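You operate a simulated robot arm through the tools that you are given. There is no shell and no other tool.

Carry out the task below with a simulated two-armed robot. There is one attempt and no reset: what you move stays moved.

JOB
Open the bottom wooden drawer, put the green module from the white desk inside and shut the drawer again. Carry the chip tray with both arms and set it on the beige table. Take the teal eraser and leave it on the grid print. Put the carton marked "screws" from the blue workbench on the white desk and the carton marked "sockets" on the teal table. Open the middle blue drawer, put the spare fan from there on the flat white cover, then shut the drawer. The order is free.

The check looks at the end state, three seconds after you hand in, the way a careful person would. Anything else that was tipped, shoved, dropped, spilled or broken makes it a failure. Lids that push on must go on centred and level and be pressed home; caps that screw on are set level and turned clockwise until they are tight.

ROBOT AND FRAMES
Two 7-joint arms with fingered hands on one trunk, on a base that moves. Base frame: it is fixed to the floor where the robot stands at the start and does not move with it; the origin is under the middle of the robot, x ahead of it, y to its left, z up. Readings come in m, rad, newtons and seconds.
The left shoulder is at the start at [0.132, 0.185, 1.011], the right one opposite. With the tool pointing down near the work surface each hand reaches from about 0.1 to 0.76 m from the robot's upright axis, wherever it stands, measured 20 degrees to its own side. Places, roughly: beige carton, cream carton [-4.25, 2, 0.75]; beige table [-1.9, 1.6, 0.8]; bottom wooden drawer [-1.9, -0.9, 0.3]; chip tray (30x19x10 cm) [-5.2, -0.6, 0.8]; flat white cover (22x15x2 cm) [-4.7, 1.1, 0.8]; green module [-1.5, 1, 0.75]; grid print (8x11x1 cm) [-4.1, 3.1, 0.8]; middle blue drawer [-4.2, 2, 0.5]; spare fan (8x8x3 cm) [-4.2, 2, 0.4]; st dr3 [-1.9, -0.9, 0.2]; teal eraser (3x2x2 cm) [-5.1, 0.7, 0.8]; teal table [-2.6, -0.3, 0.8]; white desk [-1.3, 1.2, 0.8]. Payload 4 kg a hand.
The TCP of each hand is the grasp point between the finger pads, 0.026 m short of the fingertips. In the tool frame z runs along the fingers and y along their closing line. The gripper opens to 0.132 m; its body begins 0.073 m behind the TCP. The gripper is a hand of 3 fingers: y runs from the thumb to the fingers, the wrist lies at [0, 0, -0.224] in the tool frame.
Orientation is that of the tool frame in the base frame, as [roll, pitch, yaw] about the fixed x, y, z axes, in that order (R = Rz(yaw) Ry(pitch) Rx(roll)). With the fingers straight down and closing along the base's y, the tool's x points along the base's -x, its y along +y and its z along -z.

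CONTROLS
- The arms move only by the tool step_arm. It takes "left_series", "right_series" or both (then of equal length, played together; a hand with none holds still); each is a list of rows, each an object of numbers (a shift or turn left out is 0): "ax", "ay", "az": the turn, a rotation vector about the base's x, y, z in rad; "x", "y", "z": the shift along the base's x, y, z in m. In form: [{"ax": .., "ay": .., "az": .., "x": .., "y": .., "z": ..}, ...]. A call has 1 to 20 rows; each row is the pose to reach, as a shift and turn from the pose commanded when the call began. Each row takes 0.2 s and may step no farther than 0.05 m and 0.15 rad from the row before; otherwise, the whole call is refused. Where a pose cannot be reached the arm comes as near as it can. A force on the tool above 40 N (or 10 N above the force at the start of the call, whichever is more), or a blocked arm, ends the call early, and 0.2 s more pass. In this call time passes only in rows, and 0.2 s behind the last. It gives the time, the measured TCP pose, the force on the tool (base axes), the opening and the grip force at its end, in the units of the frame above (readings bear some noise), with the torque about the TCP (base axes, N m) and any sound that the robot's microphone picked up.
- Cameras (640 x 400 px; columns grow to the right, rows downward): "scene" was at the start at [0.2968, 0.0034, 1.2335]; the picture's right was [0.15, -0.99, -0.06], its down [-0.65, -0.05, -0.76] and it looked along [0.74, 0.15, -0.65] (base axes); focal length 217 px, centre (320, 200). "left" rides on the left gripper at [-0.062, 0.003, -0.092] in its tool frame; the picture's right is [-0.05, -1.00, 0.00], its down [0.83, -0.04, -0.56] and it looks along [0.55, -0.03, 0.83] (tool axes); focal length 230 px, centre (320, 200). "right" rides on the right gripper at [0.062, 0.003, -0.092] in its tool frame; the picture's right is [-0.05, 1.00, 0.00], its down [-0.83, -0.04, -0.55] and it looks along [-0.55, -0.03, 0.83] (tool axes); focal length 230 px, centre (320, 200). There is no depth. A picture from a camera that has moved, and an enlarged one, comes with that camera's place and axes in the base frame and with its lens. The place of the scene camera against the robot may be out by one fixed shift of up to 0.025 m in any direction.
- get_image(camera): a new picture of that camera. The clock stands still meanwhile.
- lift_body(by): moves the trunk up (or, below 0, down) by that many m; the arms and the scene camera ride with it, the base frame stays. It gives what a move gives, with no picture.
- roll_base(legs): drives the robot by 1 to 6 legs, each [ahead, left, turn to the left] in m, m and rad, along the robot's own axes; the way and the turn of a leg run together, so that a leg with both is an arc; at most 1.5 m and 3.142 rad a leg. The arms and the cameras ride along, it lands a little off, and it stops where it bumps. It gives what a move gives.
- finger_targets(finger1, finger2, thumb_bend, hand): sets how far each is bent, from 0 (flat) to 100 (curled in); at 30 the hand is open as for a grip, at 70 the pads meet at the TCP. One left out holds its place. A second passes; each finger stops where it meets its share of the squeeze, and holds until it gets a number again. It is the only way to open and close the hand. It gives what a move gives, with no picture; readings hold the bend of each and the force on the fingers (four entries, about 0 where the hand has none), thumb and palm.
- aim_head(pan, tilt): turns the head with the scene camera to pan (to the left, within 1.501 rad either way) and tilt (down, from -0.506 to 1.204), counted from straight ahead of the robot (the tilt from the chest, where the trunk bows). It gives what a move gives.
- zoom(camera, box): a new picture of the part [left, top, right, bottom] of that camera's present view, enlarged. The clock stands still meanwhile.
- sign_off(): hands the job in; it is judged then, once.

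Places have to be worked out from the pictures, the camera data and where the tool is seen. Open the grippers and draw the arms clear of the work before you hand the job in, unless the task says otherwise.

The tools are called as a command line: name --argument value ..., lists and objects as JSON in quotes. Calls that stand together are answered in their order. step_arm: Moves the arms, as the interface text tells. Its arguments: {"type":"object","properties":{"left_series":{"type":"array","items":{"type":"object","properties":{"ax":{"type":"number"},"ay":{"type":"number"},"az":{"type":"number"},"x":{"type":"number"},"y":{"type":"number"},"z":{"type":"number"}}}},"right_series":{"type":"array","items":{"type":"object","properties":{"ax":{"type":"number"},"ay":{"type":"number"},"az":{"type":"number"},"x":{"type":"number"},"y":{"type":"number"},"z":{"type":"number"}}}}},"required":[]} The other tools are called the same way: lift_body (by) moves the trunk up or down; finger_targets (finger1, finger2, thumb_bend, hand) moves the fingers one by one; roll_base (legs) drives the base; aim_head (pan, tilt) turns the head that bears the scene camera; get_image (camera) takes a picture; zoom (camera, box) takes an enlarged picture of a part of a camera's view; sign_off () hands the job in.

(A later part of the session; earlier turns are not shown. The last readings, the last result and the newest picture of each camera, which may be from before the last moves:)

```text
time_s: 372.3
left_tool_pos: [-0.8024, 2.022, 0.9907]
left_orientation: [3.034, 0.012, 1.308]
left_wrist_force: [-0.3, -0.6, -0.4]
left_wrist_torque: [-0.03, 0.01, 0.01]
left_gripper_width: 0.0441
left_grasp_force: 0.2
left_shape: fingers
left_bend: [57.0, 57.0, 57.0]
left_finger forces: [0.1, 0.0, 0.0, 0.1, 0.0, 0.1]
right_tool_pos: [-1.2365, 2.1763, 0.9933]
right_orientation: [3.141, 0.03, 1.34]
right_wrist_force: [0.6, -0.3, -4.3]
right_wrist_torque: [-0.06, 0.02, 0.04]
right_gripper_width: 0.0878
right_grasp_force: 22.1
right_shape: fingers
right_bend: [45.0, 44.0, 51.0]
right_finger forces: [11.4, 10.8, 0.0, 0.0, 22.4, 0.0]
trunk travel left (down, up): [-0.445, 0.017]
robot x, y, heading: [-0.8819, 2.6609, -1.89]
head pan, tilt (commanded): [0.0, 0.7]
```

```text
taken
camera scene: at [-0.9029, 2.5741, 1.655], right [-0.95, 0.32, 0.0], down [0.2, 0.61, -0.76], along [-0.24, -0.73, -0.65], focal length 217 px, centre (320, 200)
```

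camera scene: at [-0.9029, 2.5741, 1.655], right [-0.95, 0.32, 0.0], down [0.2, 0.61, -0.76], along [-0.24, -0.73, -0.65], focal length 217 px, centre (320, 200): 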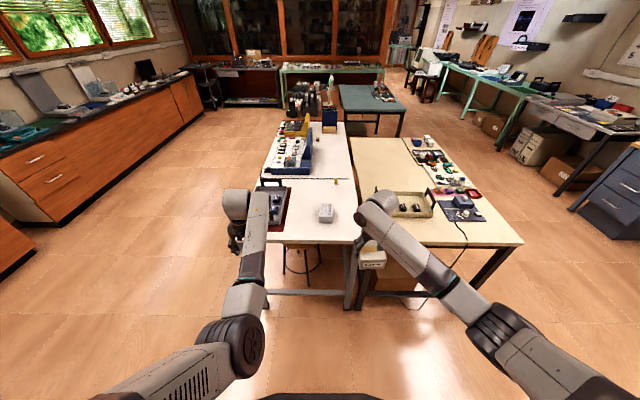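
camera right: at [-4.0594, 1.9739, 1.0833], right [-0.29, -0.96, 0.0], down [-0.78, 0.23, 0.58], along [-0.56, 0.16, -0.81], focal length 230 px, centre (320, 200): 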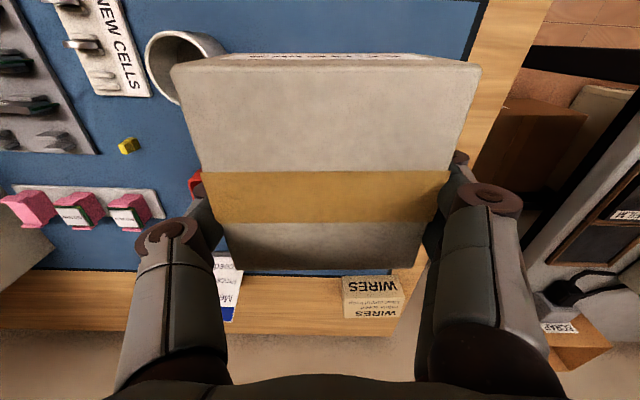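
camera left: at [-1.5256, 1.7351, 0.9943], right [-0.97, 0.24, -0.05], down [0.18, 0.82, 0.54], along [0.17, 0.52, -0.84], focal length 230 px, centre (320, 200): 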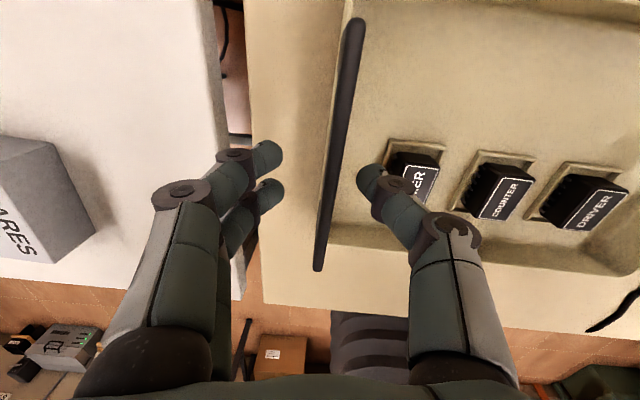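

I am at the white desk's end. I zoom to choose a free spot for the carton.

zoom --camera "scene" --box '[240, 140, 400, 260]'

get_image --camera "right"

```text
3.33 times, centred on (320, 200) of scene
camera zoom: at [-0.9029, 2.5741, 1.655], right [-0.95, 0.32, 0.0], down [0.2, 0.61, -0.76], along [-0.24, -0.73, -0.65], focal length 725 px, centre (320, 200)
```

zoom: 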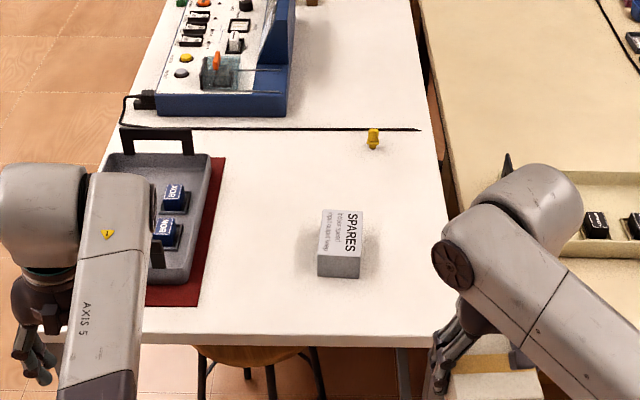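

```text
taken
camera right: at [-1.219, 2.2391, 1.0826], right [0.96, -0.28, 0.0], down [-0.23, -0.78, 0.58], along [-0.16, -0.56, -0.81], focal length 230 px, centre (320, 200)
```

right: 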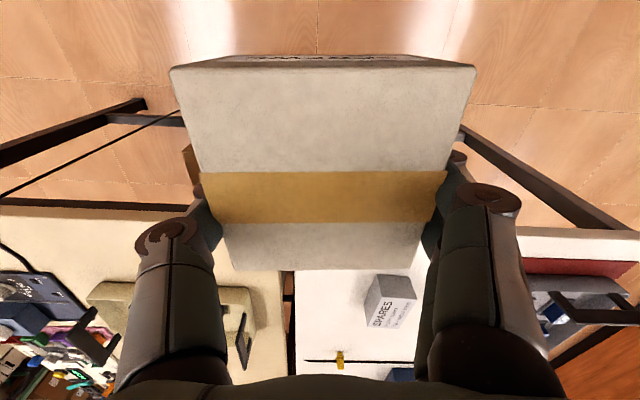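

The best free spot is left of the SPARES box at about F 1.575. I shift the base 0.29 m left and 0.41 m ahead to bring the carton above it.

roll_base --legs '[[0, 0.292, 0], [0.4, 0, 0]]'

get_image --camera "scene"

get_image --camera "right"

```text
time_s: 376.4
left_tool_pos: [-0.6421, 1.5523, 0.9927]
left_orientation: [3.035, 0.013, 1.322]
left_wrist_force: [0.3, -0.1, -0.1]
left_wrist_torque: [0.03, -0.04, -0.02]
left_gripper_width: 0.0444
left_grasp_force: 0.1
left_shape: fingers
left_bend: [57.0, 57.0, 57.0]
left_finger forces: [0.0, 0.0, 0.0, 0.1, 0.1, 0.1]
right_tool_pos: [-1.0782, 1.6998, 0.993]
right_orientation: [-3.142, 0.032, 1.353]
right_wrist_force: [0.2, 0.5, -4.8]
right_wrist_torque: [-0.08, 0.0, 0.0]
right_gripper_width: 0.0879
right_grasp_force: 21.8
right_shape: fingers
right_bend: [45.0, 44.0, 51.0]
right_finger forces: [11.5, 10.9, 0.0, 0.0, 22.4, 0.0]
trunk travel left (down, up): [-0.445, 0.017]
robot x, y, heading: [-0.7346, 2.186, -1.874]
head pan, tilt (commanded): [0.0, 0.7]
```

```text
taken
camera scene: at [-0.7504, 2.1028, 1.6551], right [-0.95, 0.3, 0.0], down [0.19, 0.61, -0.76], along [-0.23, -0.73, -0.64], focal length 217 px, centre (320, 200)
```

scene: 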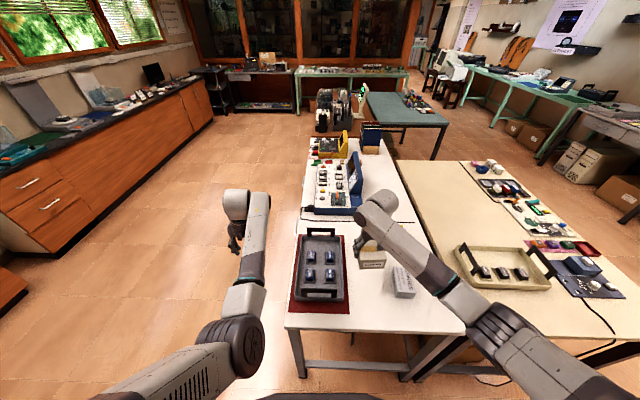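

```text
taken
camera right: at [-1.0617, 1.7628, 1.0831], right [0.96, -0.27, 0.0], down [-0.22, -0.78, 0.58], along [-0.15, -0.56, -0.81], focal length 230 px, centre (320, 200)
```

right: 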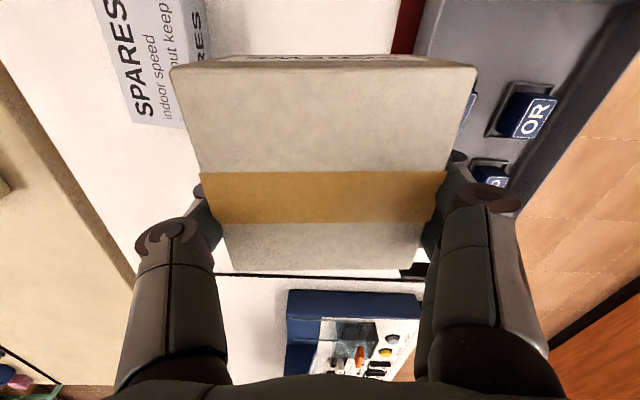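

The spot lies between the grey tray (F 1.50) and the SPARES box (F 1.68). I shift 2 cm right, square the carton and lower it most of the way.

step_arm --right_series '[{"x": -0.01, "y": 0.003, "z": -0.02, "az": -0.05}, {"x": -0.02, "y": 0.007, "z": -0.05, "az": -0.1}, {"x": -0.02, "y": 0.007, "z": -0.08, "az": -0.1}, {"x": -0.02, "y": 0.007, "z": -0.105, "az": -0.1}, {"x": -0.02, "y": 0.007, "z": -0.125, "az": -0.1}]'

zoom --camera "scene" --box '[280, 200, 460, 330]'

get_image --camera "right"

```text
time_s: 377.6
left_tool_pos: [-0.6429, 1.5506, 0.9903]
left_orientation: [3.034, 0.012, 1.32]
left_wrist_force: [0.3, 0.5, -1.2]
left_wrist_torque: [0.03, -0.01, 0.03]
left_gripper_width: 0.0444
left_grasp_force: 0.0
left_shape: fingers
left_bend: [57.0, 57.0, 57.0]
left_finger forces: [0.1, 0.0, 0.1, 0.0, 0.1, 0.0]
right_tool_pos: [-1.0986, 1.7063, 0.8651]
right_orientation: [-3.141, 0.032, 1.252]
right_wrist_force: [0.8, 0.7, -4.8]
right_wrist_torque: [-0.05, 0.04, 0.03]
right_gripper_width: 0.0879
right_grasp_force: 22.8
right_shape: fingers
right_bend: [45.0, 44.0, 51.0]
right_finger forces: [11.5, 10.9, 0.1, 0.0, 22.4, 0.1]
trunk travel left (down, up): [-0.445, 0.017]
robot x, y, heading: [-0.7316, 2.1814, -1.875]
head pan, tilt (commanded): [0.0, 0.7]
```

```text
3.08 times, centred on (370, 265) of scene
camera zoom: at [-0.7512, 2.1011, 1.6549], right [-0.95, 0.3, 0.0], down [0.2, 0.62, -0.76], along [-0.23, -0.73, -0.65], focal length 669 px, centre (166, 0)
```

zoom: 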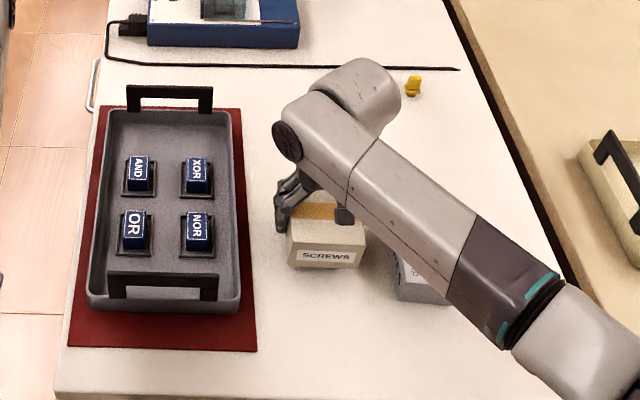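

```text
taken
camera right: at [-1.0756, 1.7672, 0.9578], right [0.93, -0.36, 0.0], down [-0.3, -0.76, 0.58], along [-0.21, -0.54, -0.81], focal length 230 px, centre (320, 200)
```

right: 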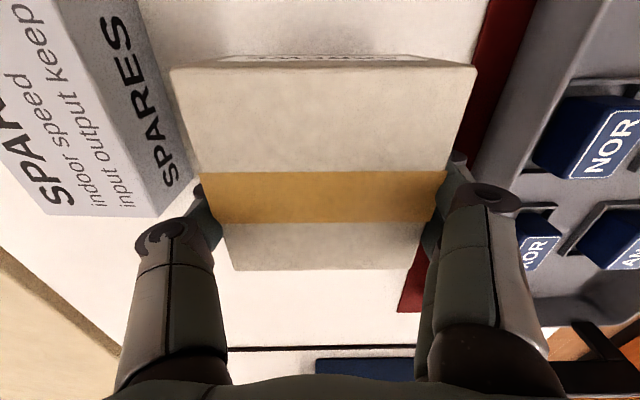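

The thumb is close to the SPARES corner, so I move 1.5 cm forward and 6 mm left before setting down.

step_arm --right_series '[{"x": 0.0006, "y": -0.008}, {"x": 0.0012, "y": -0.016}, {"x": 0.0012, "y": -0.016, "z": -0.006}, {"x": 0.0012, "y": -0.016, "z": -0.012}]'

get_image --camera "right"

```text
time_s: 378.6
left_tool_pos: [-0.643, 1.5505, 0.9895]
left_orientation: [3.035, 0.011, 1.321]
left_wrist_force: [0.5, 0.0, -0.2]
left_wrist_torque: [-0.02, 0.01, -0.02]
left_gripper_width: 0.0444
left_grasp_force: 0.2
left_shape: fingers
left_bend: [57.0, 57.0, 57.0]
left_finger forces: [0.0, 0.0, 0.0, 0.0, 0.0, 0.0]
right_tool_pos: [-1.0973, 1.6911, 0.8561]
right_orientation: [-3.14, 0.03, 1.254]
right_wrist_force: [-0.5, 0.8, -4.0]
right_wrist_torque: [-0.08, 0.05, -0.01]
right_gripper_width: 0.0879
right_grasp_force: 22.8
right_shape: fingers
right_bend: [45.0, 44.0, 51.0]
right_finger forces: [11.5, 11.0, 0.0, 0.0, 22.4, 0.0]
trunk travel left (down, up): [-0.445, 0.017]
robot x, y, heading: [-0.7287, 2.1867, -1.877]
head pan, tilt (commanded): [0.0, 0.7]
```

```text
taken
camera right: at [-1.0739, 1.7515, 0.9458], right [0.93, -0.36, 0.0], down [-0.29, -0.76, 0.58], along [-0.21, -0.54, -0.81], focal length 230 px, centre (320, 200)
```

right: 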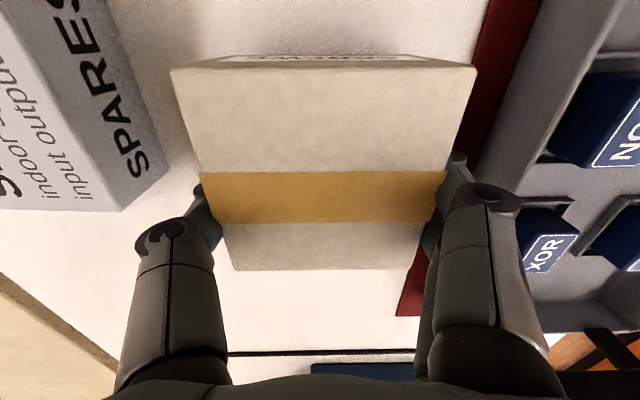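

Now the gaps are clear on both sides. I lower the last millimetres in small rows until the weight comes off.

step_arm --right_series '[{"z": -0.004}, {"z": -0.008}, {"z": -0.011}]'

```text
time_s: 379.4
left_tool_pos: [-0.6445, 1.5508, 0.9906]
left_orientation: [3.035, 0.011, 1.32]
left_wrist_force: [0.0, 0.0, 0.2]
left_wrist_torque: [0.0, 0.0, 0.02]
left_gripper_width: 0.0441
left_grasp_force: 0.1
left_shape: fingers
left_bend: [57.0, 57.0, 57.0]
left_finger forces: [0.0, 0.0, 0.0, 0.0, 0.1, 0.1]
right_tool_pos: [-1.0973, 1.6896, 0.8448]
right_orientation: [3.141, 0.029, 1.254]
right_wrist_force: [-0.7, 0.5, -3.9]
right_wrist_torque: [-0.07, 0.02, 0.01]
right_gripper_width: 0.0877
right_grasp_force: 22.7
right_shape: fingers
right_bend: [45.0, 44.0, 51.0]
right_finger forces: [11.4, 11.0, 0.0, 0.0, 22.4, 0.0]
trunk travel left (down, up): [-0.445, 0.017]
robot x, y, heading: [-0.7283, 2.1847, -1.878]
head pan, tilt (commanded): [0.0, 0.7]
```

Still carrying the weight; I continue down in 4 mm rows.

step_arm --right_series '[{"z": -0.004}, {"z": -0.008}]'

step_arm --right_series '[{"z": -0.004}, {"z": -0.007}]'

```text
time_s: 380.0
left_tool_pos: [-0.6405, 1.5541, 0.9918]
left_orientation: [3.036, 0.013, 1.322]
left_wrist_force: [-0.6, -0.6, 0.2]
left_wrist_torque: [-0.02, -0.01, -0.01]
left_gripper_width: 0.0445
left_grasp_force: 0.0
left_shape: fingers
left_bend: [57.0, 57.0, 57.0]
left_finger forces: [0.0, 0.0, 0.0, 0.0, 0.1, 0.0]
right_tool_pos: [-1.0972, 1.6889, 0.8413]
right_orientation: [3.142, 0.04, 1.253]
right_wrist_force: [-1.5, 3.1, 24.0]
right_wrist_torque: [-0.03, -0.44, 0.14]
right_gripper_width: 0.088
right_grasp_force: 22.7
right_shape: fingers
right_bend: [46.0, 45.0, 52.0]
right_finger forces: [11.1, 10.6, 0.0, 0.1, 23.7, 0.0]
trunk travel left (down, up): [-0.445, 0.017]
robot x, y, heading: [-0.73, 2.1831, -1.879]
head pan, tilt (commanded): [0.0, 0.7]
```

```text
time_s: 380.6
left_tool_pos: [-0.6418, 1.5539, 0.9919]
left_orientation: [3.035, 0.015, 1.321]
left_wrist_force: [-0.2, -0.5, 0.0]
left_wrist_torque: [-0.03, -0.01, 0.0]
left_gripper_width: 0.0445
left_grasp_force: 0.2
left_shape: fingers
left_bend: [57.0, 57.0, 57.0]
left_finger forces: [0.0, 0.0, 0.0, 0.0, 0.0, 0.0]
right_tool_pos: [-1.0963, 1.6894, 0.8324]
right_orientation: [3.14, 0.038, 1.254]
right_wrist_force: [-3.8, -0.8, 34.8]
right_wrist_torque: [-0.12, -0.21, -0.09]
right_gripper_width: 0.0884
right_grasp_force: 24.9
right_shape: fingers
right_bend: [46.0, 46.0, 53.0]
right_finger forces: [11.8, 11.4, 0.1, 0.0, 26.8, 0.1]
trunk travel left (down, up): [-0.445, 0.017]
robot x, y, heading: [-0.7297, 2.1852, -1.88]
head pan, tilt (commanded): [0.0, 0.7]
```

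The carton is firmly down (I pressed a bit too far). I ease up 6 mm and open the hand moderately.

step_arm --right_series '[{"z": 0.006}]'

finger_targets --hand "right" --finger1 38 --finger2 38 --thumb_bend 44

get_image --camera "right"

```text
time_s: 381.0
left_tool_pos: [-0.6421, 1.551, 0.9907]
left_orientation: [3.035, 0.011, 1.322]
left_wrist_force: [0.7, 0.1, -0.5]
left_wrist_torque: [-0.02, 0.0, -0.05]
left_gripper_width: 0.0444
left_grasp_force: 0.1
left_shape: fingers
left_bend: [57.0, 57.0, 57.0]
left_finger forces: [0.2, 0.1, 0.0, 0.1, 0.1, 0.1]
right_tool_pos: [-1.0966, 1.6903, 0.8342]
right_orientation: [-3.141, 0.029, 1.255]
right_wrist_force: [-3.2, -5.6, 14.6]
right_wrist_torque: [-0.25, -0.25, -0.12]
right_gripper_width: 0.0889
right_grasp_force: 25.8
right_shape: fingers
right_bend: [46.0, 46.0, 53.0]
right_finger forces: [12.6, 12.2, 0.0, 0.0, 26.1, 0.0]
trunk travel left (down, up): [-0.445, 0.017]
robot x, y, heading: [-0.734, 2.1875, -1.876]
head pan, tilt (commanded): [0.0, 0.7]
```

```text
time_s: 382.0
left_tool_pos: [-0.6431, 1.5525, 0.991]
left_orientation: [3.035, 0.01, 1.322]
left_wrist_force: [0.8, -0.5, -0.2]
left_wrist_torque: [-0.04, 0.0, 0.0]
left_gripper_width: 0.0442
left_grasp_force: 0.1
left_shape: fingers
left_bend: [57.0, 57.0, 57.0]
left_finger forces: [0.0, 0.1, 0.1, 0.0, 0.0, 0.1]
right_tool_pos: [-1.0972, 1.6906, 0.8353]
right_orientation: [-3.14, 0.03, 1.253]
right_wrist_force: [-1.3, 1.5, -0.5]
right_wrist_torque: [-0.03, -0.03, -0.02]
right_gripper_width: 0.0989
right_grasp_force: 0.9
right_shape: fingers
right_bend: [38.0, 38.0, 44.0]
right_finger forces: [0.0, 0.1, 0.0, 0.0, 1.0, 0.0]
trunk travel left (down, up): [-0.445, 0.017]
robot x, y, heading: [-0.7338, 2.1838, -1.879]
head pan, tilt (commanded): [0.0, 0.7]
```

```text
taken
camera right: at [-1.0742, 1.7515, 0.9249], right [0.93, -0.36, 0.0], down [-0.29, -0.76, 0.58], along [-0.21, -0.54, -0.81], focal length 230 px, centre (320, 200)
```

right: 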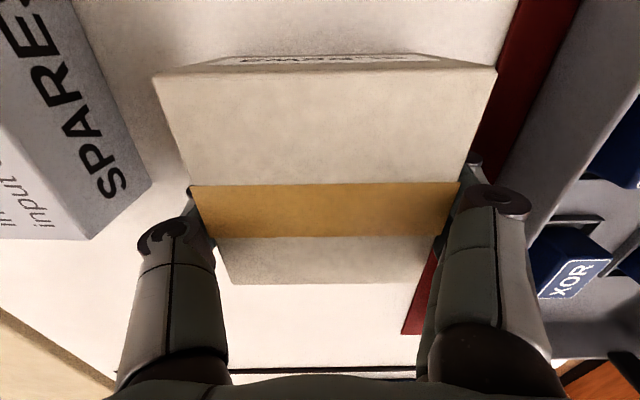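

The thumb still touches lightly, so I open it a little more and then raise the hand straight up.

finger_targets --hand "right" --finger1 36 --finger2 36 --thumb_bend 39

step_arm --right_series '[{"z": 0.03}, {"z": 0.07}, {"z": 0.11}, {"z": 0.15}]'

get_image --camera "right"

zoom --camera "scene" --box '[280, 200, 460, 330]'

```text
time_s: 383.0
left_tool_pos: [-0.643, 1.5509, 0.9906]
left_orientation: [3.036, 0.01, 1.321]
left_wrist_force: [0.0, 0.5, -0.5]
left_wrist_torque: [0.0, 0.01, 0.0]
left_gripper_width: 0.0447
left_grasp_force: 0.1
left_shape: fingers
left_bend: [57.0, 57.0, 57.0]
left_finger forces: [0.0, 0.0, 0.1, 0.0, 0.0, 0.1]
right_tool_pos: [-1.0966, 1.6899, 0.835]
right_orientation: [-3.141, 0.031, 1.253]
right_wrist_force: [0.5, 0.2, 0.0]
right_wrist_torque: [0.0, -0.01, 0.03]
right_gripper_width: 0.1093
right_grasp_force: 0.2
right_shape: fingers
right_bend: [36.0, 36.0, 39.0]
right_finger forces: [0.0, 0.0, 0.0, 0.0, 0.0, 0.0]
trunk travel left (down, up): [-0.445, 0.017]
robot x, y, heading: [-0.7356, 2.1874, -1.874]
head pan, tilt (commanded): [0.0, 0.7]
```

```text
time_s: 384.0
left_tool_pos: [-0.6431, 1.551, 0.9908]
left_orientation: [3.036, 0.01, 1.322]
left_wrist_force: [0.2, -0.6, -0.2]
left_wrist_torque: [0.0, -0.02, 0.0]
left_gripper_width: 0.0443
left_grasp_force: 0.0
left_shape: fingers
left_bend: [57.0, 57.0, 57.0]
left_finger forces: [0.1, 0.0, 0.0, 0.0, 0.0, 0.1]
right_tool_pos: [-1.0978, 1.6874, 0.9847]
right_orientation: [3.141, 0.03, 1.254]
right_wrist_force: [0.0, 0.2, -1.1]
right_wrist_torque: [0.01, -0.02, -0.01]
right_gripper_width: 0.1093
right_grasp_force: 0.0
right_shape: fingers
right_bend: [36.0, 36.0, 39.0]
right_finger forces: [0.1, 0.1, 0.1, 0.0, 0.0, 0.0]
trunk travel left (down, up): [-0.445, 0.017]
robot x, y, heading: [-0.7277, 2.1879, -1.878]
head pan, tilt (commanded): [0.0, 0.7]
```

```text
taken
camera right: at [-1.0755, 1.7495, 1.0749], right [0.93, -0.36, 0.0], down [-0.29, -0.76, 0.58], along [-0.21, -0.54, -0.81], focal length 230 px, centre (320, 200)
```

right: 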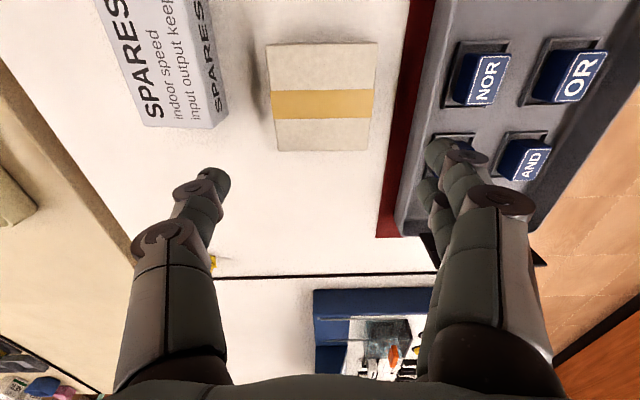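

```text
3.08 times, centred on (370, 265) of scene
camera zoom: at [-0.7504, 2.102, 1.655], right [-0.95, 0.3, 0.0], down [0.19, 0.61, -0.76], along [-0.23, -0.73, -0.65], focal length 669 px, centre (166, 0)
```

zoom: 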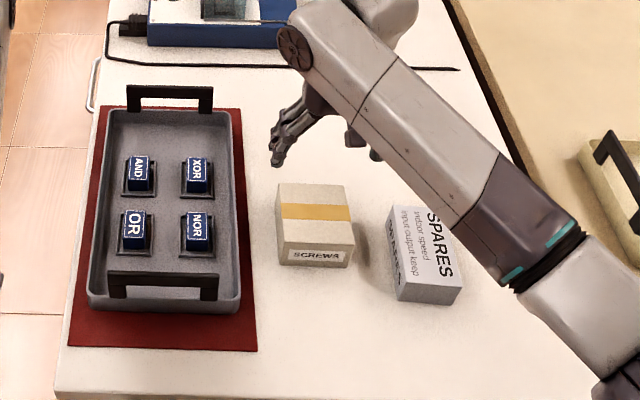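

The SCREWS carton stands on the white desk with its neighbours undisturbed. I drive back to the blue workbench for the SOCKETS carton.

roll_base --legs '[[-0.42, 0, 0], [0, -1.1, 0], [0, -1.1, 0], [0, 0, -1.59], [0, 0.8, 0], [0, 0.76, 0]]'

aim_head --pan -0.2 --tilt 0.5

get_image --camera "scene"

```text
time_s: 408.5
left_tool_pos: [-3.8408, 1.7034, 0.991]
left_orientation: [3.035, 0.01, -0.266]
left_wrist_force: [0.0, 0.0, 0.3]
left_wrist_torque: [-0.01, -0.03, -0.03]
left_gripper_width: 0.0444
left_grasp_force: 0.0
left_shape: fingers
left_bend: [57.0, 57.0, 57.0]
left_finger forces: [0.0, 0.0, 0.0, 0.0, 0.0, 0.0]
right_tool_pos: [-3.6972, 2.1557, 0.9834]
right_orientation: [-3.142, 0.03, -0.332]
right_wrist_force: [-0.6, -0.1, 0.2]
right_wrist_torque: [-0.01, 0.01, -0.01]
right_gripper_width: 0.1095
right_grasp_force: 0.1
right_shape: fingers
right_bend: [36.0, 36.0, 39.0]
right_finger forces: [0.1, 0.1, 0.1, 0.1, 0.0, 0.0]
trunk travel left (down, up): [-0.445, 0.017]
robot x, y, heading: [-3.2069, 1.7829, 2.82]
head pan, tilt (commanded): [0.0, 0.7]
```

```text
time_s: 409.2
left_tool_pos: [-3.8411, 1.7025, 0.9915]
left_orientation: [3.035, 0.01, -0.265]
left_wrist_force: [-0.3, 0.2, 0.2]
left_wrist_torque: [0.02, -0.06, -0.01]
left_gripper_width: 0.0444
left_grasp_force: 0.1
left_shape: fingers
left_bend: [57.0, 57.0, 57.0]
left_finger forces: [0.0, 0.1, 0.0, 0.0, 0.0, 0.0]
right_tool_pos: [-3.6965, 2.1559, 0.984]
right_orientation: [-3.141, 0.031, -0.332]
right_wrist_force: [0.9, -0.2, 1.2]
right_wrist_torque: [0.02, -0.02, 0.01]
right_gripper_width: 0.1094
right_grasp_force: 0.0
right_shape: fingers
right_bend: [36.0, 36.0, 39.0]
right_finger forces: [0.0, 0.0, 0.0, 0.0, 0.0, 0.1]
trunk travel left (down, up): [-0.445, 0.017]
robot x, y, heading: [-3.206, 1.7816, 2.821]
head pan, tilt (commanded): [-0.201, 0.499]
```

```text
taken
camera scene: at [-3.2729, 1.8129, 1.6726], right [0.5, 0.87, 0.0], down [0.42, -0.24, -0.88], along [-0.76, 0.44, -0.48], focal length 217 px, centre (320, 200)
```

scene: 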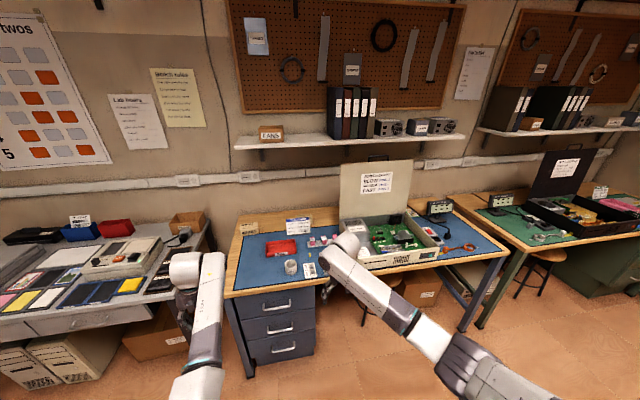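

I zoom on the SOCKETS carton behind the build card to gauge its position and the clearance.

zoom --camera "scene" --box '[225, 200, 365, 290]'

```text
4.44 times, centred on (295, 245) of scene
camera zoom: at [-3.2729, 1.8129, 1.6726], right [0.5, 0.87, 0.0], down [0.42, -0.24, -0.88], along [-0.76, 0.44, -0.48], focal length 966 px, centre (431, 0)
```

zoom: 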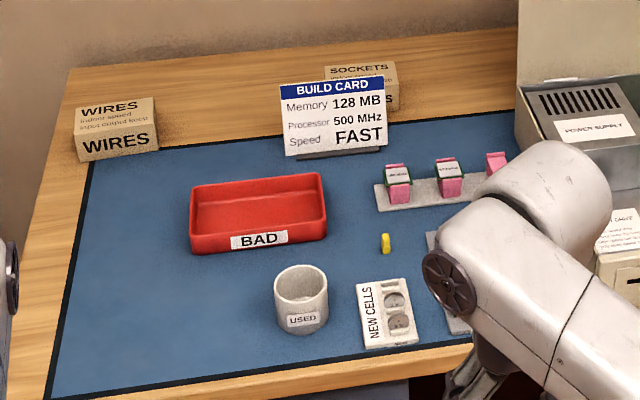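

The SOCKETS carton (F≈4.94) needs about 0.74 m reach. I lower the trunk 0.17 m so the shoulder comes nearer its height, and raise both hands above bench level.

lift_body --by -0.17

step_arm --left_series '[{"z": 0.03}, {"z": 0.06}, {"z": 0.09}, {"z": 0.12}, {"z": 0.13}, {"z": 0.13}]' --right_series '[{"z": 0.035, "x": -0.02, "y": 0.0}, {"z": 0.07, "x": -0.04, "y": 0.0}, {"z": 0.105, "x": -0.06, "y": 0.0}, {"z": 0.14, "x": -0.08, "y": -0.005}, {"z": 0.175, "x": -0.1, "y": -0.01}, {"z": 0.19, "x": -0.12, "y": -0.015}]'

```text
time_s: 411.1
left_tool_pos: [-3.8576, 1.6451, 0.8254]
left_orientation: [2.953, 0.019, -0.219]
left_wrist_force: [0.4, -0.7, 0.4]
left_wrist_torque: [0.01, 0.0, -0.02]
left_gripper_width: 0.0443
left_grasp_force: 0.0
left_shape: fingers
left_bend: [57.0, 57.0, 57.0]
left_finger forces: [0.0, 0.1, 0.0, 0.1, 0.0, 0.1]
right_tool_pos: [-3.6986, 2.1566, 0.816]
right_orientation: [-3.141, 0.031, -0.33]
right_wrist_force: [0.7, 0.0, 0.0]
right_wrist_torque: [0.0, -0.01, 0.03]
right_gripper_width: 0.1096
right_grasp_force: 0.0
right_shape: fingers
right_bend: [36.0, 36.0, 39.0]
right_finger forces: [0.0, 0.0, 0.0, 0.0, 0.0, 0.0]
trunk travel left (down, up): [-0.275, 0.187]
robot x, y, heading: [-3.2065, 1.7848, 2.816]
head pan, tilt (commanded): [-0.201, 0.499]
```

```text
time_s: 412.7
left_tool_pos: [-3.8563, 1.6668, 0.9508]
left_orientation: [2.979, 0.021, -0.228]
left_wrist_force: [0.8, 0.3, -0.6]
left_wrist_torque: [0.0, 0.0, -0.01]
left_gripper_width: 0.0447
left_grasp_force: 0.1
left_shape: fingers
left_bend: [57.0, 57.0, 57.0]
left_finger forces: [0.1, 0.1, 0.1, 0.1, 0.0, 0.0]
left hand out of reach, approached as far as the arm can: row 5, 6
right_tool_pos: [-3.8161, 2.1397, 1.0058]
right_orientation: [-3.14, 0.029, -0.333]
right_wrist_force: [-0.7, 0.2, -0.3]
right_wrist_torque: [-0.01, -0.04, 0.02]
right_gripper_width: 0.1094
right_grasp_force: 0.1
right_shape: fingers
right_bend: [36.0, 36.0, 39.0]
right_finger forces: [0.0, 0.1, 0.1, 0.0, 0.0, 0.1]
trunk travel left (down, up): [-0.275, 0.187]
robot x, y, heading: [-3.2084, 1.7843, 2.821]
head pan, tilt (commanded): [-0.201, 0.499]
stopped in row 6 (left hand): the arm was blocked; the commanded pose is now the measured one
```

Both hands are above bench height with the right one extended 0.69 m. I open it fully and drive ahead 0.5 m, watching for a bump.

finger_targets --hand "right" --finger1 30 --finger2 30 --thumb_bend 30

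roll_base --legs '[[0, -0.015, -0.005], [0.5, 0, 0]]'

get_image --camera "right"

get_image --camera "scene"

```text
time_s: 413.7
left_tool_pos: [-3.8569, 1.6672, 0.9504]
left_orientation: [2.98, 0.021, -0.226]
left_wrist_force: [-0.4, -0.4, 0.4]
left_wrist_torque: [0.03, 0.01, 0.0]
left_gripper_width: 0.0447
left_grasp_force: 0.0
left_shape: fingers
left_bend: [57.0, 57.0, 57.0]
left_finger forces: [0.0, 0.0, 0.1, 0.0, 0.0, 0.0]
right_tool_pos: [-3.8161, 2.1402, 1.0052]
right_orientation: [3.141, 0.03, -0.334]
right_wrist_force: [-0.5, -0.6, 0.2]
right_wrist_torque: [0.03, -0.02, 0.0]
right_gripper_width: 0.1338
right_grasp_force: 0.1
right_shape: fingers
right_bend: [30.0, 30.0, 30.0]
right_finger forces: [0.0, 0.0, 0.0, 0.0, 0.1, 0.1]
trunk travel left (down, up): [-0.275, 0.187]
robot x, y, heading: [-3.2014, 1.7816, 2.824]
head pan, tilt (commanded): [-0.201, 0.499]
```

```text
time_s: 417.0
left_tool_pos: [-4.3171, 1.8508, 0.95]
left_orientation: [2.979, 0.019, -0.24]
left_wrist_force: [0.2, -0.5, -0.5]
left_wrist_torque: [0.01, -0.01, 0.0]
left_gripper_width: 0.0447
left_grasp_force: 0.0
left_shape: fingers
left_bend: [57.0, 57.0, 57.0]
left_finger forces: [0.0, 0.0, 0.0, 0.0, 0.0, 0.0]
right_tool_pos: [-4.2705, 2.3236, 1.0053]
right_orientation: [3.141, 0.03, -0.347]
right_wrist_force: [0.3, 0.8, 0.3]
right_wrist_torque: [0.0, -0.03, 0.0]
right_gripper_width: 0.1341
right_grasp_force: 0.1
right_shape: fingers
right_bend: [30.0, 30.0, 30.0]
right_finger forces: [0.1, 0.0, 0.0, 0.0, 0.1, 0.1]
trunk travel left (down, up): [-0.275, 0.187]
robot x, y, heading: [-3.6694, 1.9549, 2.811]
head pan, tilt (commanded): [-0.201, 0.499]
```

```text
taken
camera right: at [-4.2116, 2.2992, 1.0953], right [-0.39, -0.92, 0.0], down [-0.75, 0.32, 0.58], along [-0.53, 0.22, -0.81], focal length 230 px, centre (320, 200)
```

right: 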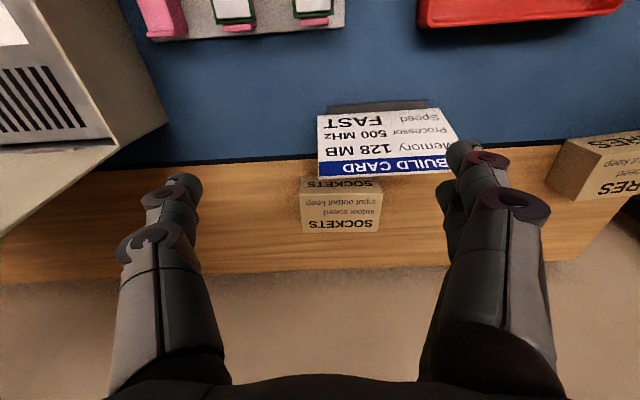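

```text
taken
camera scene: at [-3.7794, 2.0055, 1.49], right [0.51, 0.86, 0.02], down [0.48, -0.27, -0.83], along [-0.71, 0.43, -0.55], focal length 217 px, centre (320, 200)
```

scene: 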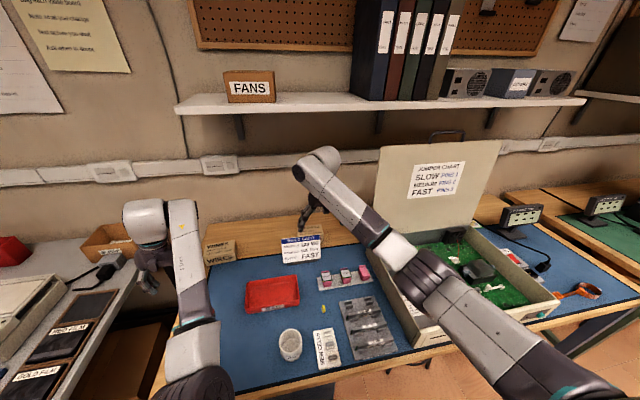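

The wrist camera shows the SOCKETS box just behind the sign: centre about (-4.405, 2.346), F 4.924. I creep 8 cm closer with the base.

roll_base --legs '[[0.08, 0, 0]]'

get_image --camera "right"

```text
time_s: 418.0
left_tool_pos: [-4.3663, 1.8656, 0.9471]
left_orientation: [2.975, 0.012, -0.239]
left_wrist_force: [-0.8, -0.3, -0.6]
left_wrist_torque: [-0.03, -0.05, 0.01]
left_gripper_width: 0.0447
left_grasp_force: 0.0
left_shape: fingers
left_bend: [57.0, 57.0, 57.0]
left_finger forces: [0.0, 0.1, 0.0, 0.0, 0.1, 0.0]
right_tool_pos: [-4.3208, 2.3389, 1.0]
right_orientation: [3.141, 0.022, -0.347]
right_wrist_force: [-1.0, -0.7, 0.0]
right_wrist_torque: [-0.05, -0.04, -0.05]
right_gripper_width: 0.1342
right_grasp_force: 0.1
right_shape: fingers
right_bend: [30.0, 30.0, 30.0]
right_finger forces: [0.0, 0.0, 0.0, 0.1, 0.0, 0.0]
trunk travel left (down, up): [-0.275, 0.187]
robot x, y, heading: [-3.7069, 1.9718, 2.811]
head pan, tilt (commanded): [-0.201, 0.499]
stopped in leg 1: the robot was blocked; the commanded pose is now the measured one
```

```text
taken
camera right: at [-4.2615, 2.3166, 1.0901], right [-0.39, -0.92, 0.0], down [-0.75, 0.32, 0.57], along [-0.53, 0.22, -0.82], focal length 230 px, centre (320, 200)
```

right: 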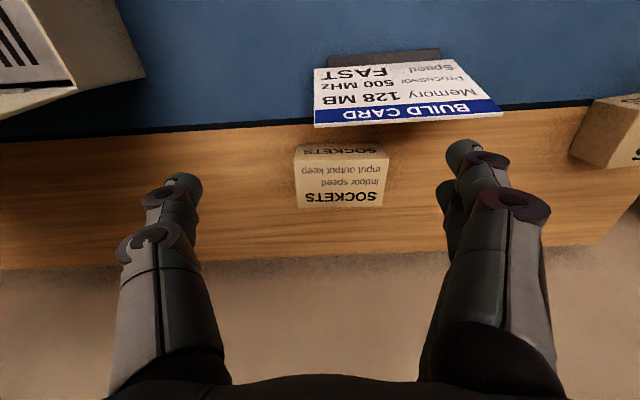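

The base is stopped by the drawers at F 4.14, so the reach is 0.79 m, best done with the trunk lower (shoulder nearer). I back out, lower the trunk another 12 cm and raise the hands again.

roll_base --legs '[[-0.5, 0, 0]]'

lift_body --by -0.12

step_arm --left_series '[{"z": 0.03}, {"z": 0.06}, {"z": 0.09}, {"z": 0.11}]' --right_series '[{"z": 0.03, "x": -0.01, "y": 0.003}, {"z": 0.06, "x": -0.02, "y": 0.006}, {"z": 0.09, "x": -0.03, "y": 0.01}, {"z": 0.11, "x": -0.04, "y": 0.013}]'

get_image --camera "scene"

```text
time_s: 421.0
left_tool_pos: [-3.8839, 1.6966, 0.9513]
left_orientation: [2.977, 0.019, -0.238]
left_wrist_force: [0.9, 0.9, -0.6]
left_wrist_torque: [-0.02, 0.0, 0.01]
left_gripper_width: 0.0446
left_grasp_force: 0.1
left_shape: fingers
left_bend: [57.0, 57.0, 57.0]
left_finger forces: [0.1, 0.0, 0.0, 0.0, 0.0, 0.0]
right_tool_pos: [-3.8374, 2.1712, 1.0044]
right_orientation: [3.139, 0.029, -0.347]
right_wrist_force: [0.8, -0.7, 0.2]
right_wrist_torque: [-0.01, -0.02, 0.03]
right_gripper_width: 0.1338
right_grasp_force: 0.0
right_shape: fingers
right_bend: [30.0, 30.0, 30.0]
right_finger forces: [0.1, 0.1, 0.1, 0.0, 0.1, 0.0]
trunk travel left (down, up): [-0.275, 0.187]
robot x, y, heading: [-3.2305, 1.8079, 2.805]
head pan, tilt (commanded): [-0.201, 0.499]
```

```text
time_s: 422.5
left_tool_pos: [-3.8929, 1.6731, 0.7917]
left_orientation: [2.928, -0.039, -0.212]
left_wrist_force: [-0.2, -0.4, 0.6]
left_wrist_torque: [-0.01, 0.0, -0.01]
left_gripper_width: 0.0443
left_grasp_force: 0.1
left_shape: fingers
left_bend: [57.0, 57.0, 57.0]
left_finger forces: [0.1, 0.0, 0.0, 0.0, 0.1, 0.0]
right_tool_pos: [-3.8377, 2.1709, 0.8866]
right_orientation: [-3.141, 0.031, -0.346]
right_wrist_force: [-0.5, -0.3, 0.8]
right_wrist_torque: [-0.02, 0.04, -0.02]
right_gripper_width: 0.1343
right_grasp_force: 0.0
right_shape: fingers
right_bend: [30.0, 30.0, 30.0]
right_finger forces: [0.0, 0.0, 0.0, 0.0, 0.0, 0.1]
trunk travel left (down, up): [-0.155, 0.307]
robot x, y, heading: [-3.2312, 1.8019, 2.804]
head pan, tilt (commanded): [-0.201, 0.499]
```

```text
time_s: 423.5
left_tool_pos: [-3.9365, 1.678, 0.8591]
left_orientation: [2.971, -0.05, -0.239]
left_wrist_force: [0.1, 0.6, 0.8]
left_wrist_torque: [0.01, -0.03, 0.05]
left_gripper_width: 0.0445
left_grasp_force: 0.0
left_shape: fingers
left_bend: [57.0, 57.0, 57.0]
left_finger forces: [0.0, 0.1, 0.0, 0.1, 0.1, 0.1]
left hand out of reach, approached as far as the arm can: row 1, 2, 3, 4
right_tool_pos: [-3.8763, 2.1847, 0.9982]
right_orientation: [-3.14, 0.031, -0.347]
right_wrist_force: [-0.2, 1.3, 0.7]
right_wrist_torque: [-0.02, -0.01, 0.02]
right_gripper_width: 0.1341
right_grasp_force: 0.1
right_shape: fingers
right_bend: [30.0, 30.0, 30.0]
right_finger forces: [0.1, 0.0, 0.0, 0.1, 0.0, 0.1]
trunk travel left (down, up): [-0.155, 0.307]
robot x, y, heading: [-3.2297, 1.8072, 2.803]
head pan, tilt (commanded): [-0.201, 0.499]
```

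```text
taken
camera scene: at [-3.4236, 1.8809, 1.3406], right [0.51, 0.86, 0.05], down [0.6, -0.31, -0.74], along [-0.62, 0.4, -0.67], focal length 217 px, centre (320, 200)
```

scene: 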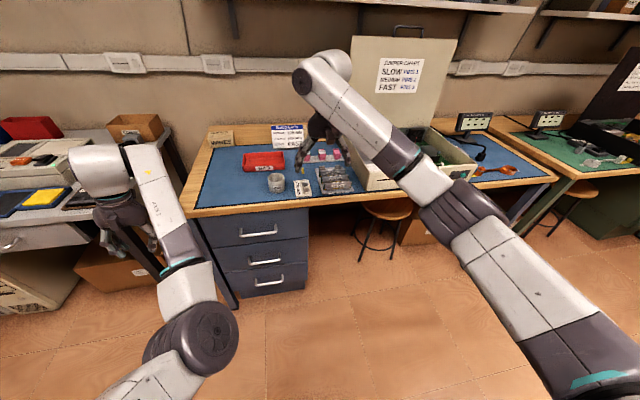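

The left hand cannot rise high enough here, so I swing it out to the robot's left side, away from the benches.

step_arm --left_series '[{"x": 0.025, "y": -0.034, "z": 0.004}, {"x": 0.05, "y": -0.069, "z": 0.008}, {"x": 0.075, "y": -0.103, "z": 0.012}, {"x": 0.1, "y": -0.138, "z": 0.016}, {"x": 0.125, "y": -0.172, "z": 0.02}, {"x": 0.15, "y": -0.206, "z": 0.024}, {"x": 0.175, "y": -0.241, "z": 0.028}, {"x": 0.2, "y": -0.275, "z": 0.032}, {"x": 0.225, "y": -0.31, "z": 0.036}, {"x": 0.25, "y": -0.344, "z": 0.04}, {"x": 0.275, "y": -0.379, "z": 0.044}, {"x": 0.3, "y": -0.413, "z": 0.048}]'

aim_head --pan 0.7 --tilt 0.5

get_image --camera "scene"

```text
time_s: 426.1
left_tool_pos: [-3.6363, 1.2624, 0.9077]
left_orientation: [2.97, -0.049, -0.239]
left_wrist_force: [0.3, -0.7, 0.1]
left_wrist_torque: [0.01, -0.01, -0.04]
left_gripper_width: 0.0445
left_grasp_force: 0.2
left_shape: fingers
left_bend: [57.0, 57.0, 57.0]
left_finger forces: [0.1, 0.1, 0.0, 0.1, 0.1, 0.1]
left hand out of reach, approached as far as the arm can: row 1, 2, 3, 4
right_tool_pos: [-3.8761, 2.1846, 0.9968]
right_orientation: [-3.139, 0.033, -0.348]
right_wrist_force: [0.7, -1.0, -0.3]
right_wrist_torque: [0.02, 0.01, -0.05]
right_gripper_width: 0.134
right_grasp_force: 0.1
right_shape: fingers
right_bend: [30.0, 30.0, 30.0]
right_finger forces: [0.0, 0.0, 0.1, 0.1, 0.0, 0.0]
trunk travel left (down, up): [-0.155, 0.307]
robot x, y, heading: [-3.2324, 1.806, 2.804]
head pan, tilt (commanded): [-0.201, 0.499]
```

```text
time_s: 427.3
left_tool_pos: [-3.6362, 1.264, 0.9076]
left_orientation: [2.967, -0.049, -0.239]
left_wrist_force: [-0.2, 0.1, 0.2]
left_wrist_torque: [-0.03, -0.02, 0.02]
left_gripper_width: 0.0445
left_grasp_force: 0.2
left_shape: fingers
left_bend: [57.0, 57.0, 57.0]
left_finger forces: [0.0, 0.1, 0.1, 0.1, 0.1, 0.1]
right_tool_pos: [-3.8771, 2.1835, 0.9965]
right_orientation: [3.142, 0.031, -0.348]
right_wrist_force: [0.4, 0.0, 0.1]
right_wrist_torque: [0.0, -0.01, -0.02]
right_gripper_width: 0.134
right_grasp_force: 0.1
right_shape: fingers
right_bend: [30.0, 30.0, 30.0]
right_finger forces: [0.0, 0.1, 0.0, 0.1, 0.1, 0.1]
trunk travel left (down, up): [-0.155, 0.307]
robot x, y, heading: [-3.2293, 1.8021, 2.809]
head pan, tilt (commanded): [0.7, 0.499]
```

```text
taken
camera scene: at [-3.4311, 1.8026, 1.3451], right [-0.34, 0.93, -0.15], down [0.63, 0.11, -0.77], along [-0.69, -0.36, -0.62], focal length 217 px, centre (320, 200)
```

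scene: 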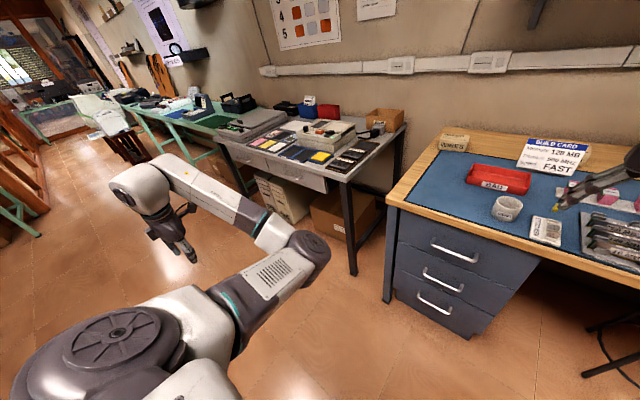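

The left hand is out of the way. I drive ahead 0.49 m to just short of the drawers and check the view over the SOCKETS box.

roll_base --legs '[[0.485, 0, 0]]'

get_image --camera "right"

aim_head --pan -0.2 --tilt 0.3

get_image --camera "scene"

```text
time_s: 430.2
left_tool_pos: [-4.0885, 1.4204, 0.9081]
left_orientation: [2.969, -0.05, -0.238]
left_wrist_force: [-0.4, 0.4, -0.2]
left_wrist_torque: [0.03, 0.01, 0.0]
left_gripper_width: 0.0446
left_grasp_force: 0.1
left_shape: fingers
left_bend: [57.0, 57.0, 57.0]
left_finger forces: [0.1, 0.1, 0.0, 0.0, 0.0, 0.0]
right_tool_pos: [-4.3307, 2.3412, 0.9952]
right_orientation: [3.141, 0.03, -0.345]
right_wrist_force: [0.3, 0.1, -0.1]
right_wrist_torque: [0.02, -0.02, 0.0]
right_gripper_width: 0.1339
right_grasp_force: 0.0
right_shape: fingers
right_bend: [30.0, 30.0, 30.0]
right_finger forces: [0.0, 0.0, 0.0, 0.0, 0.0, 0.0]
trunk travel left (down, up): [-0.155, 0.307]
robot x, y, heading: [-3.6857, 1.9615, 2.808]
head pan, tilt (commanded): [0.7, 0.499]
```

```text
taken
camera right: at [-4.2719, 2.3176, 1.0867], right [-0.39, -0.92, 0.0], down [-0.75, 0.32, 0.58], along [-0.53, 0.22, -0.81], focal length 230 px, centre (320, 200)
```

right: 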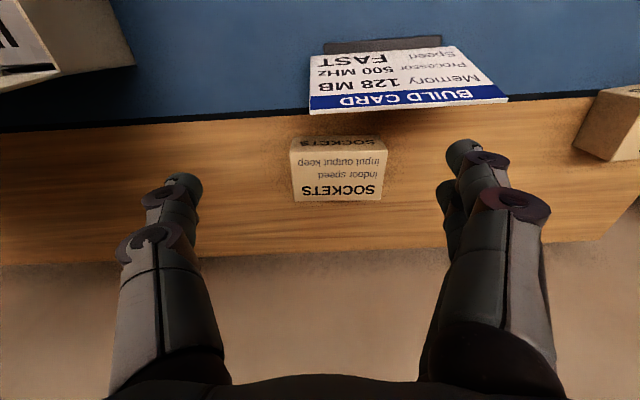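

```text
time_s: 431.4
left_tool_pos: [-4.0893, 1.4208, 0.9073]
left_orientation: [2.967, -0.05, -0.237]
left_wrist_force: [0.4, 0.0, 0.2]
left_wrist_torque: [0.01, -0.01, 0.03]
left_gripper_width: 0.0444
left_grasp_force: 0.1
left_shape: fingers
left_bend: [57.0, 57.0, 57.0]
left_finger forces: [0.0, 0.0, 0.0, 0.0, 0.0, 0.0]
right_tool_pos: [-4.3309, 2.3408, 0.9962]
right_orientation: [3.14, 0.03, -0.345]
right_wrist_force: [-0.2, -0.5, -0.2]
right_wrist_torque: [-0.03, 0.04, 0.01]
right_gripper_width: 0.134
right_grasp_force: 0.0
right_shape: fingers
right_bend: [30.0, 30.0, 30.0]
right_finger forces: [0.0, 0.0, 0.0, 0.1, 0.0, 0.1]
trunk travel left (down, up): [-0.155, 0.307]
robot x, y, heading: [-3.6837, 1.9602, 2.809]
head pan, tilt (commanded): [-0.201, 0.3]
```

```text
taken
camera scene: at [-3.8834, 2.0409, 1.3578], right [0.5, 0.86, 0.05], down [0.46, -0.22, -0.86], along [-0.73, 0.45, -0.51], focal length 217 px, centre (320, 200)
```

scene: 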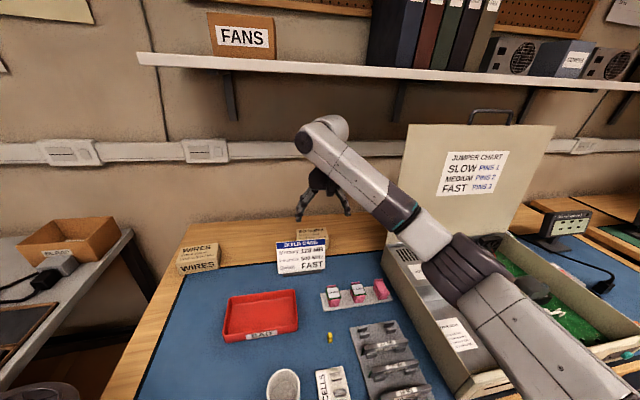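

By triangulation the sign's top is at z 0.90 and the SOCKETS centre at F 4.93, l -0.816. I edge the base 1 cm forward, bring the hand over the box and check the reach.

roll_base --legs '[[0.012, 0, 0]]'

step_arm --right_series '[{"x": -0.02, "y": 0.001, "z": -0.01}, {"x": -0.04, "y": 0.002, "z": -0.02}, {"x": -0.06, "y": 0.004, "z": -0.03}]'

get_image --camera "right"

```text
time_s: 432.1
left_tool_pos: [-4.0998, 1.4236, 0.9087]
left_orientation: [2.97, -0.05, -0.235]
left_wrist_force: [-0.1, 0.8, -0.2]
left_wrist_torque: [0.04, 0.02, 0.01]
left_gripper_width: 0.0446
left_grasp_force: 0.0
left_shape: fingers
left_bend: [57.0, 57.0, 57.0]
left_finger forces: [0.0, 0.0, 0.0, 0.1, 0.0, 0.1]
right_tool_pos: [-4.3397, 2.3445, 0.9984]
right_orientation: [-3.141, 0.031, -0.346]
right_wrist_force: [0.4, 0.3, 0.6]
right_wrist_torque: [0.01, 0.01, 0.04]
right_gripper_width: 0.1341
right_grasp_force: 0.1
right_shape: fingers
right_bend: [30.0, 30.0, 30.0]
right_finger forces: [0.0, 0.0, 0.0, 0.1, 0.0, 0.1]
trunk travel left (down, up): [-0.155, 0.307]
robot x, y, heading: [-3.6995, 1.9658, 2.807]
head pan, tilt (commanded): [-0.201, 0.3]
```

```text
time_s: 432.9
left_tool_pos: [-4.1001, 1.4233, 0.9087]
left_orientation: [2.969, -0.05, -0.235]
left_wrist_force: [-0.4, -1.3, 0.3]
left_wrist_torque: [0.04, -0.02, 0.0]
left_gripper_width: 0.0446
left_grasp_force: 0.1
left_shape: fingers
left_bend: [57.0, 57.0, 57.0]
left_finger forces: [0.0, 0.0, 0.0, 0.1, 0.0, 0.0]
right_tool_pos: [-4.4027, 2.3482, 0.9648]
right_orientation: [-3.14, 0.03, -0.343]
right_wrist_force: [0.0, -0.4, -0.5]
right_wrist_torque: [0.02, 0.0, 0.06]
right_gripper_width: 0.1341
right_grasp_force: 0.0
right_shape: fingers
right_bend: [30.0, 30.0, 30.0]
right_finger forces: [0.0, 0.0, 0.0, 0.0, 0.0, 0.1]
trunk travel left (down, up): [-0.155, 0.307]
robot x, y, heading: [-3.6972, 1.9695, 2.808]
head pan, tilt (commanded): [-0.201, 0.3]
```

```text
taken
camera right: at [-4.3434, 2.3246, 1.0562], right [-0.39, -0.92, 0.0], down [-0.75, 0.31, 0.58], along [-0.54, 0.22, -0.81], focal length 230 px, centre (320, 200)
```

right: 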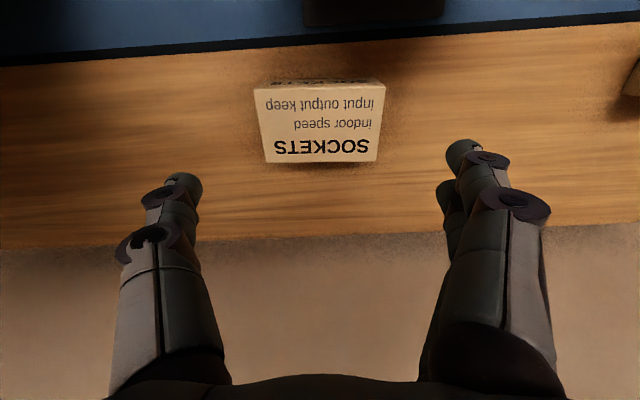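

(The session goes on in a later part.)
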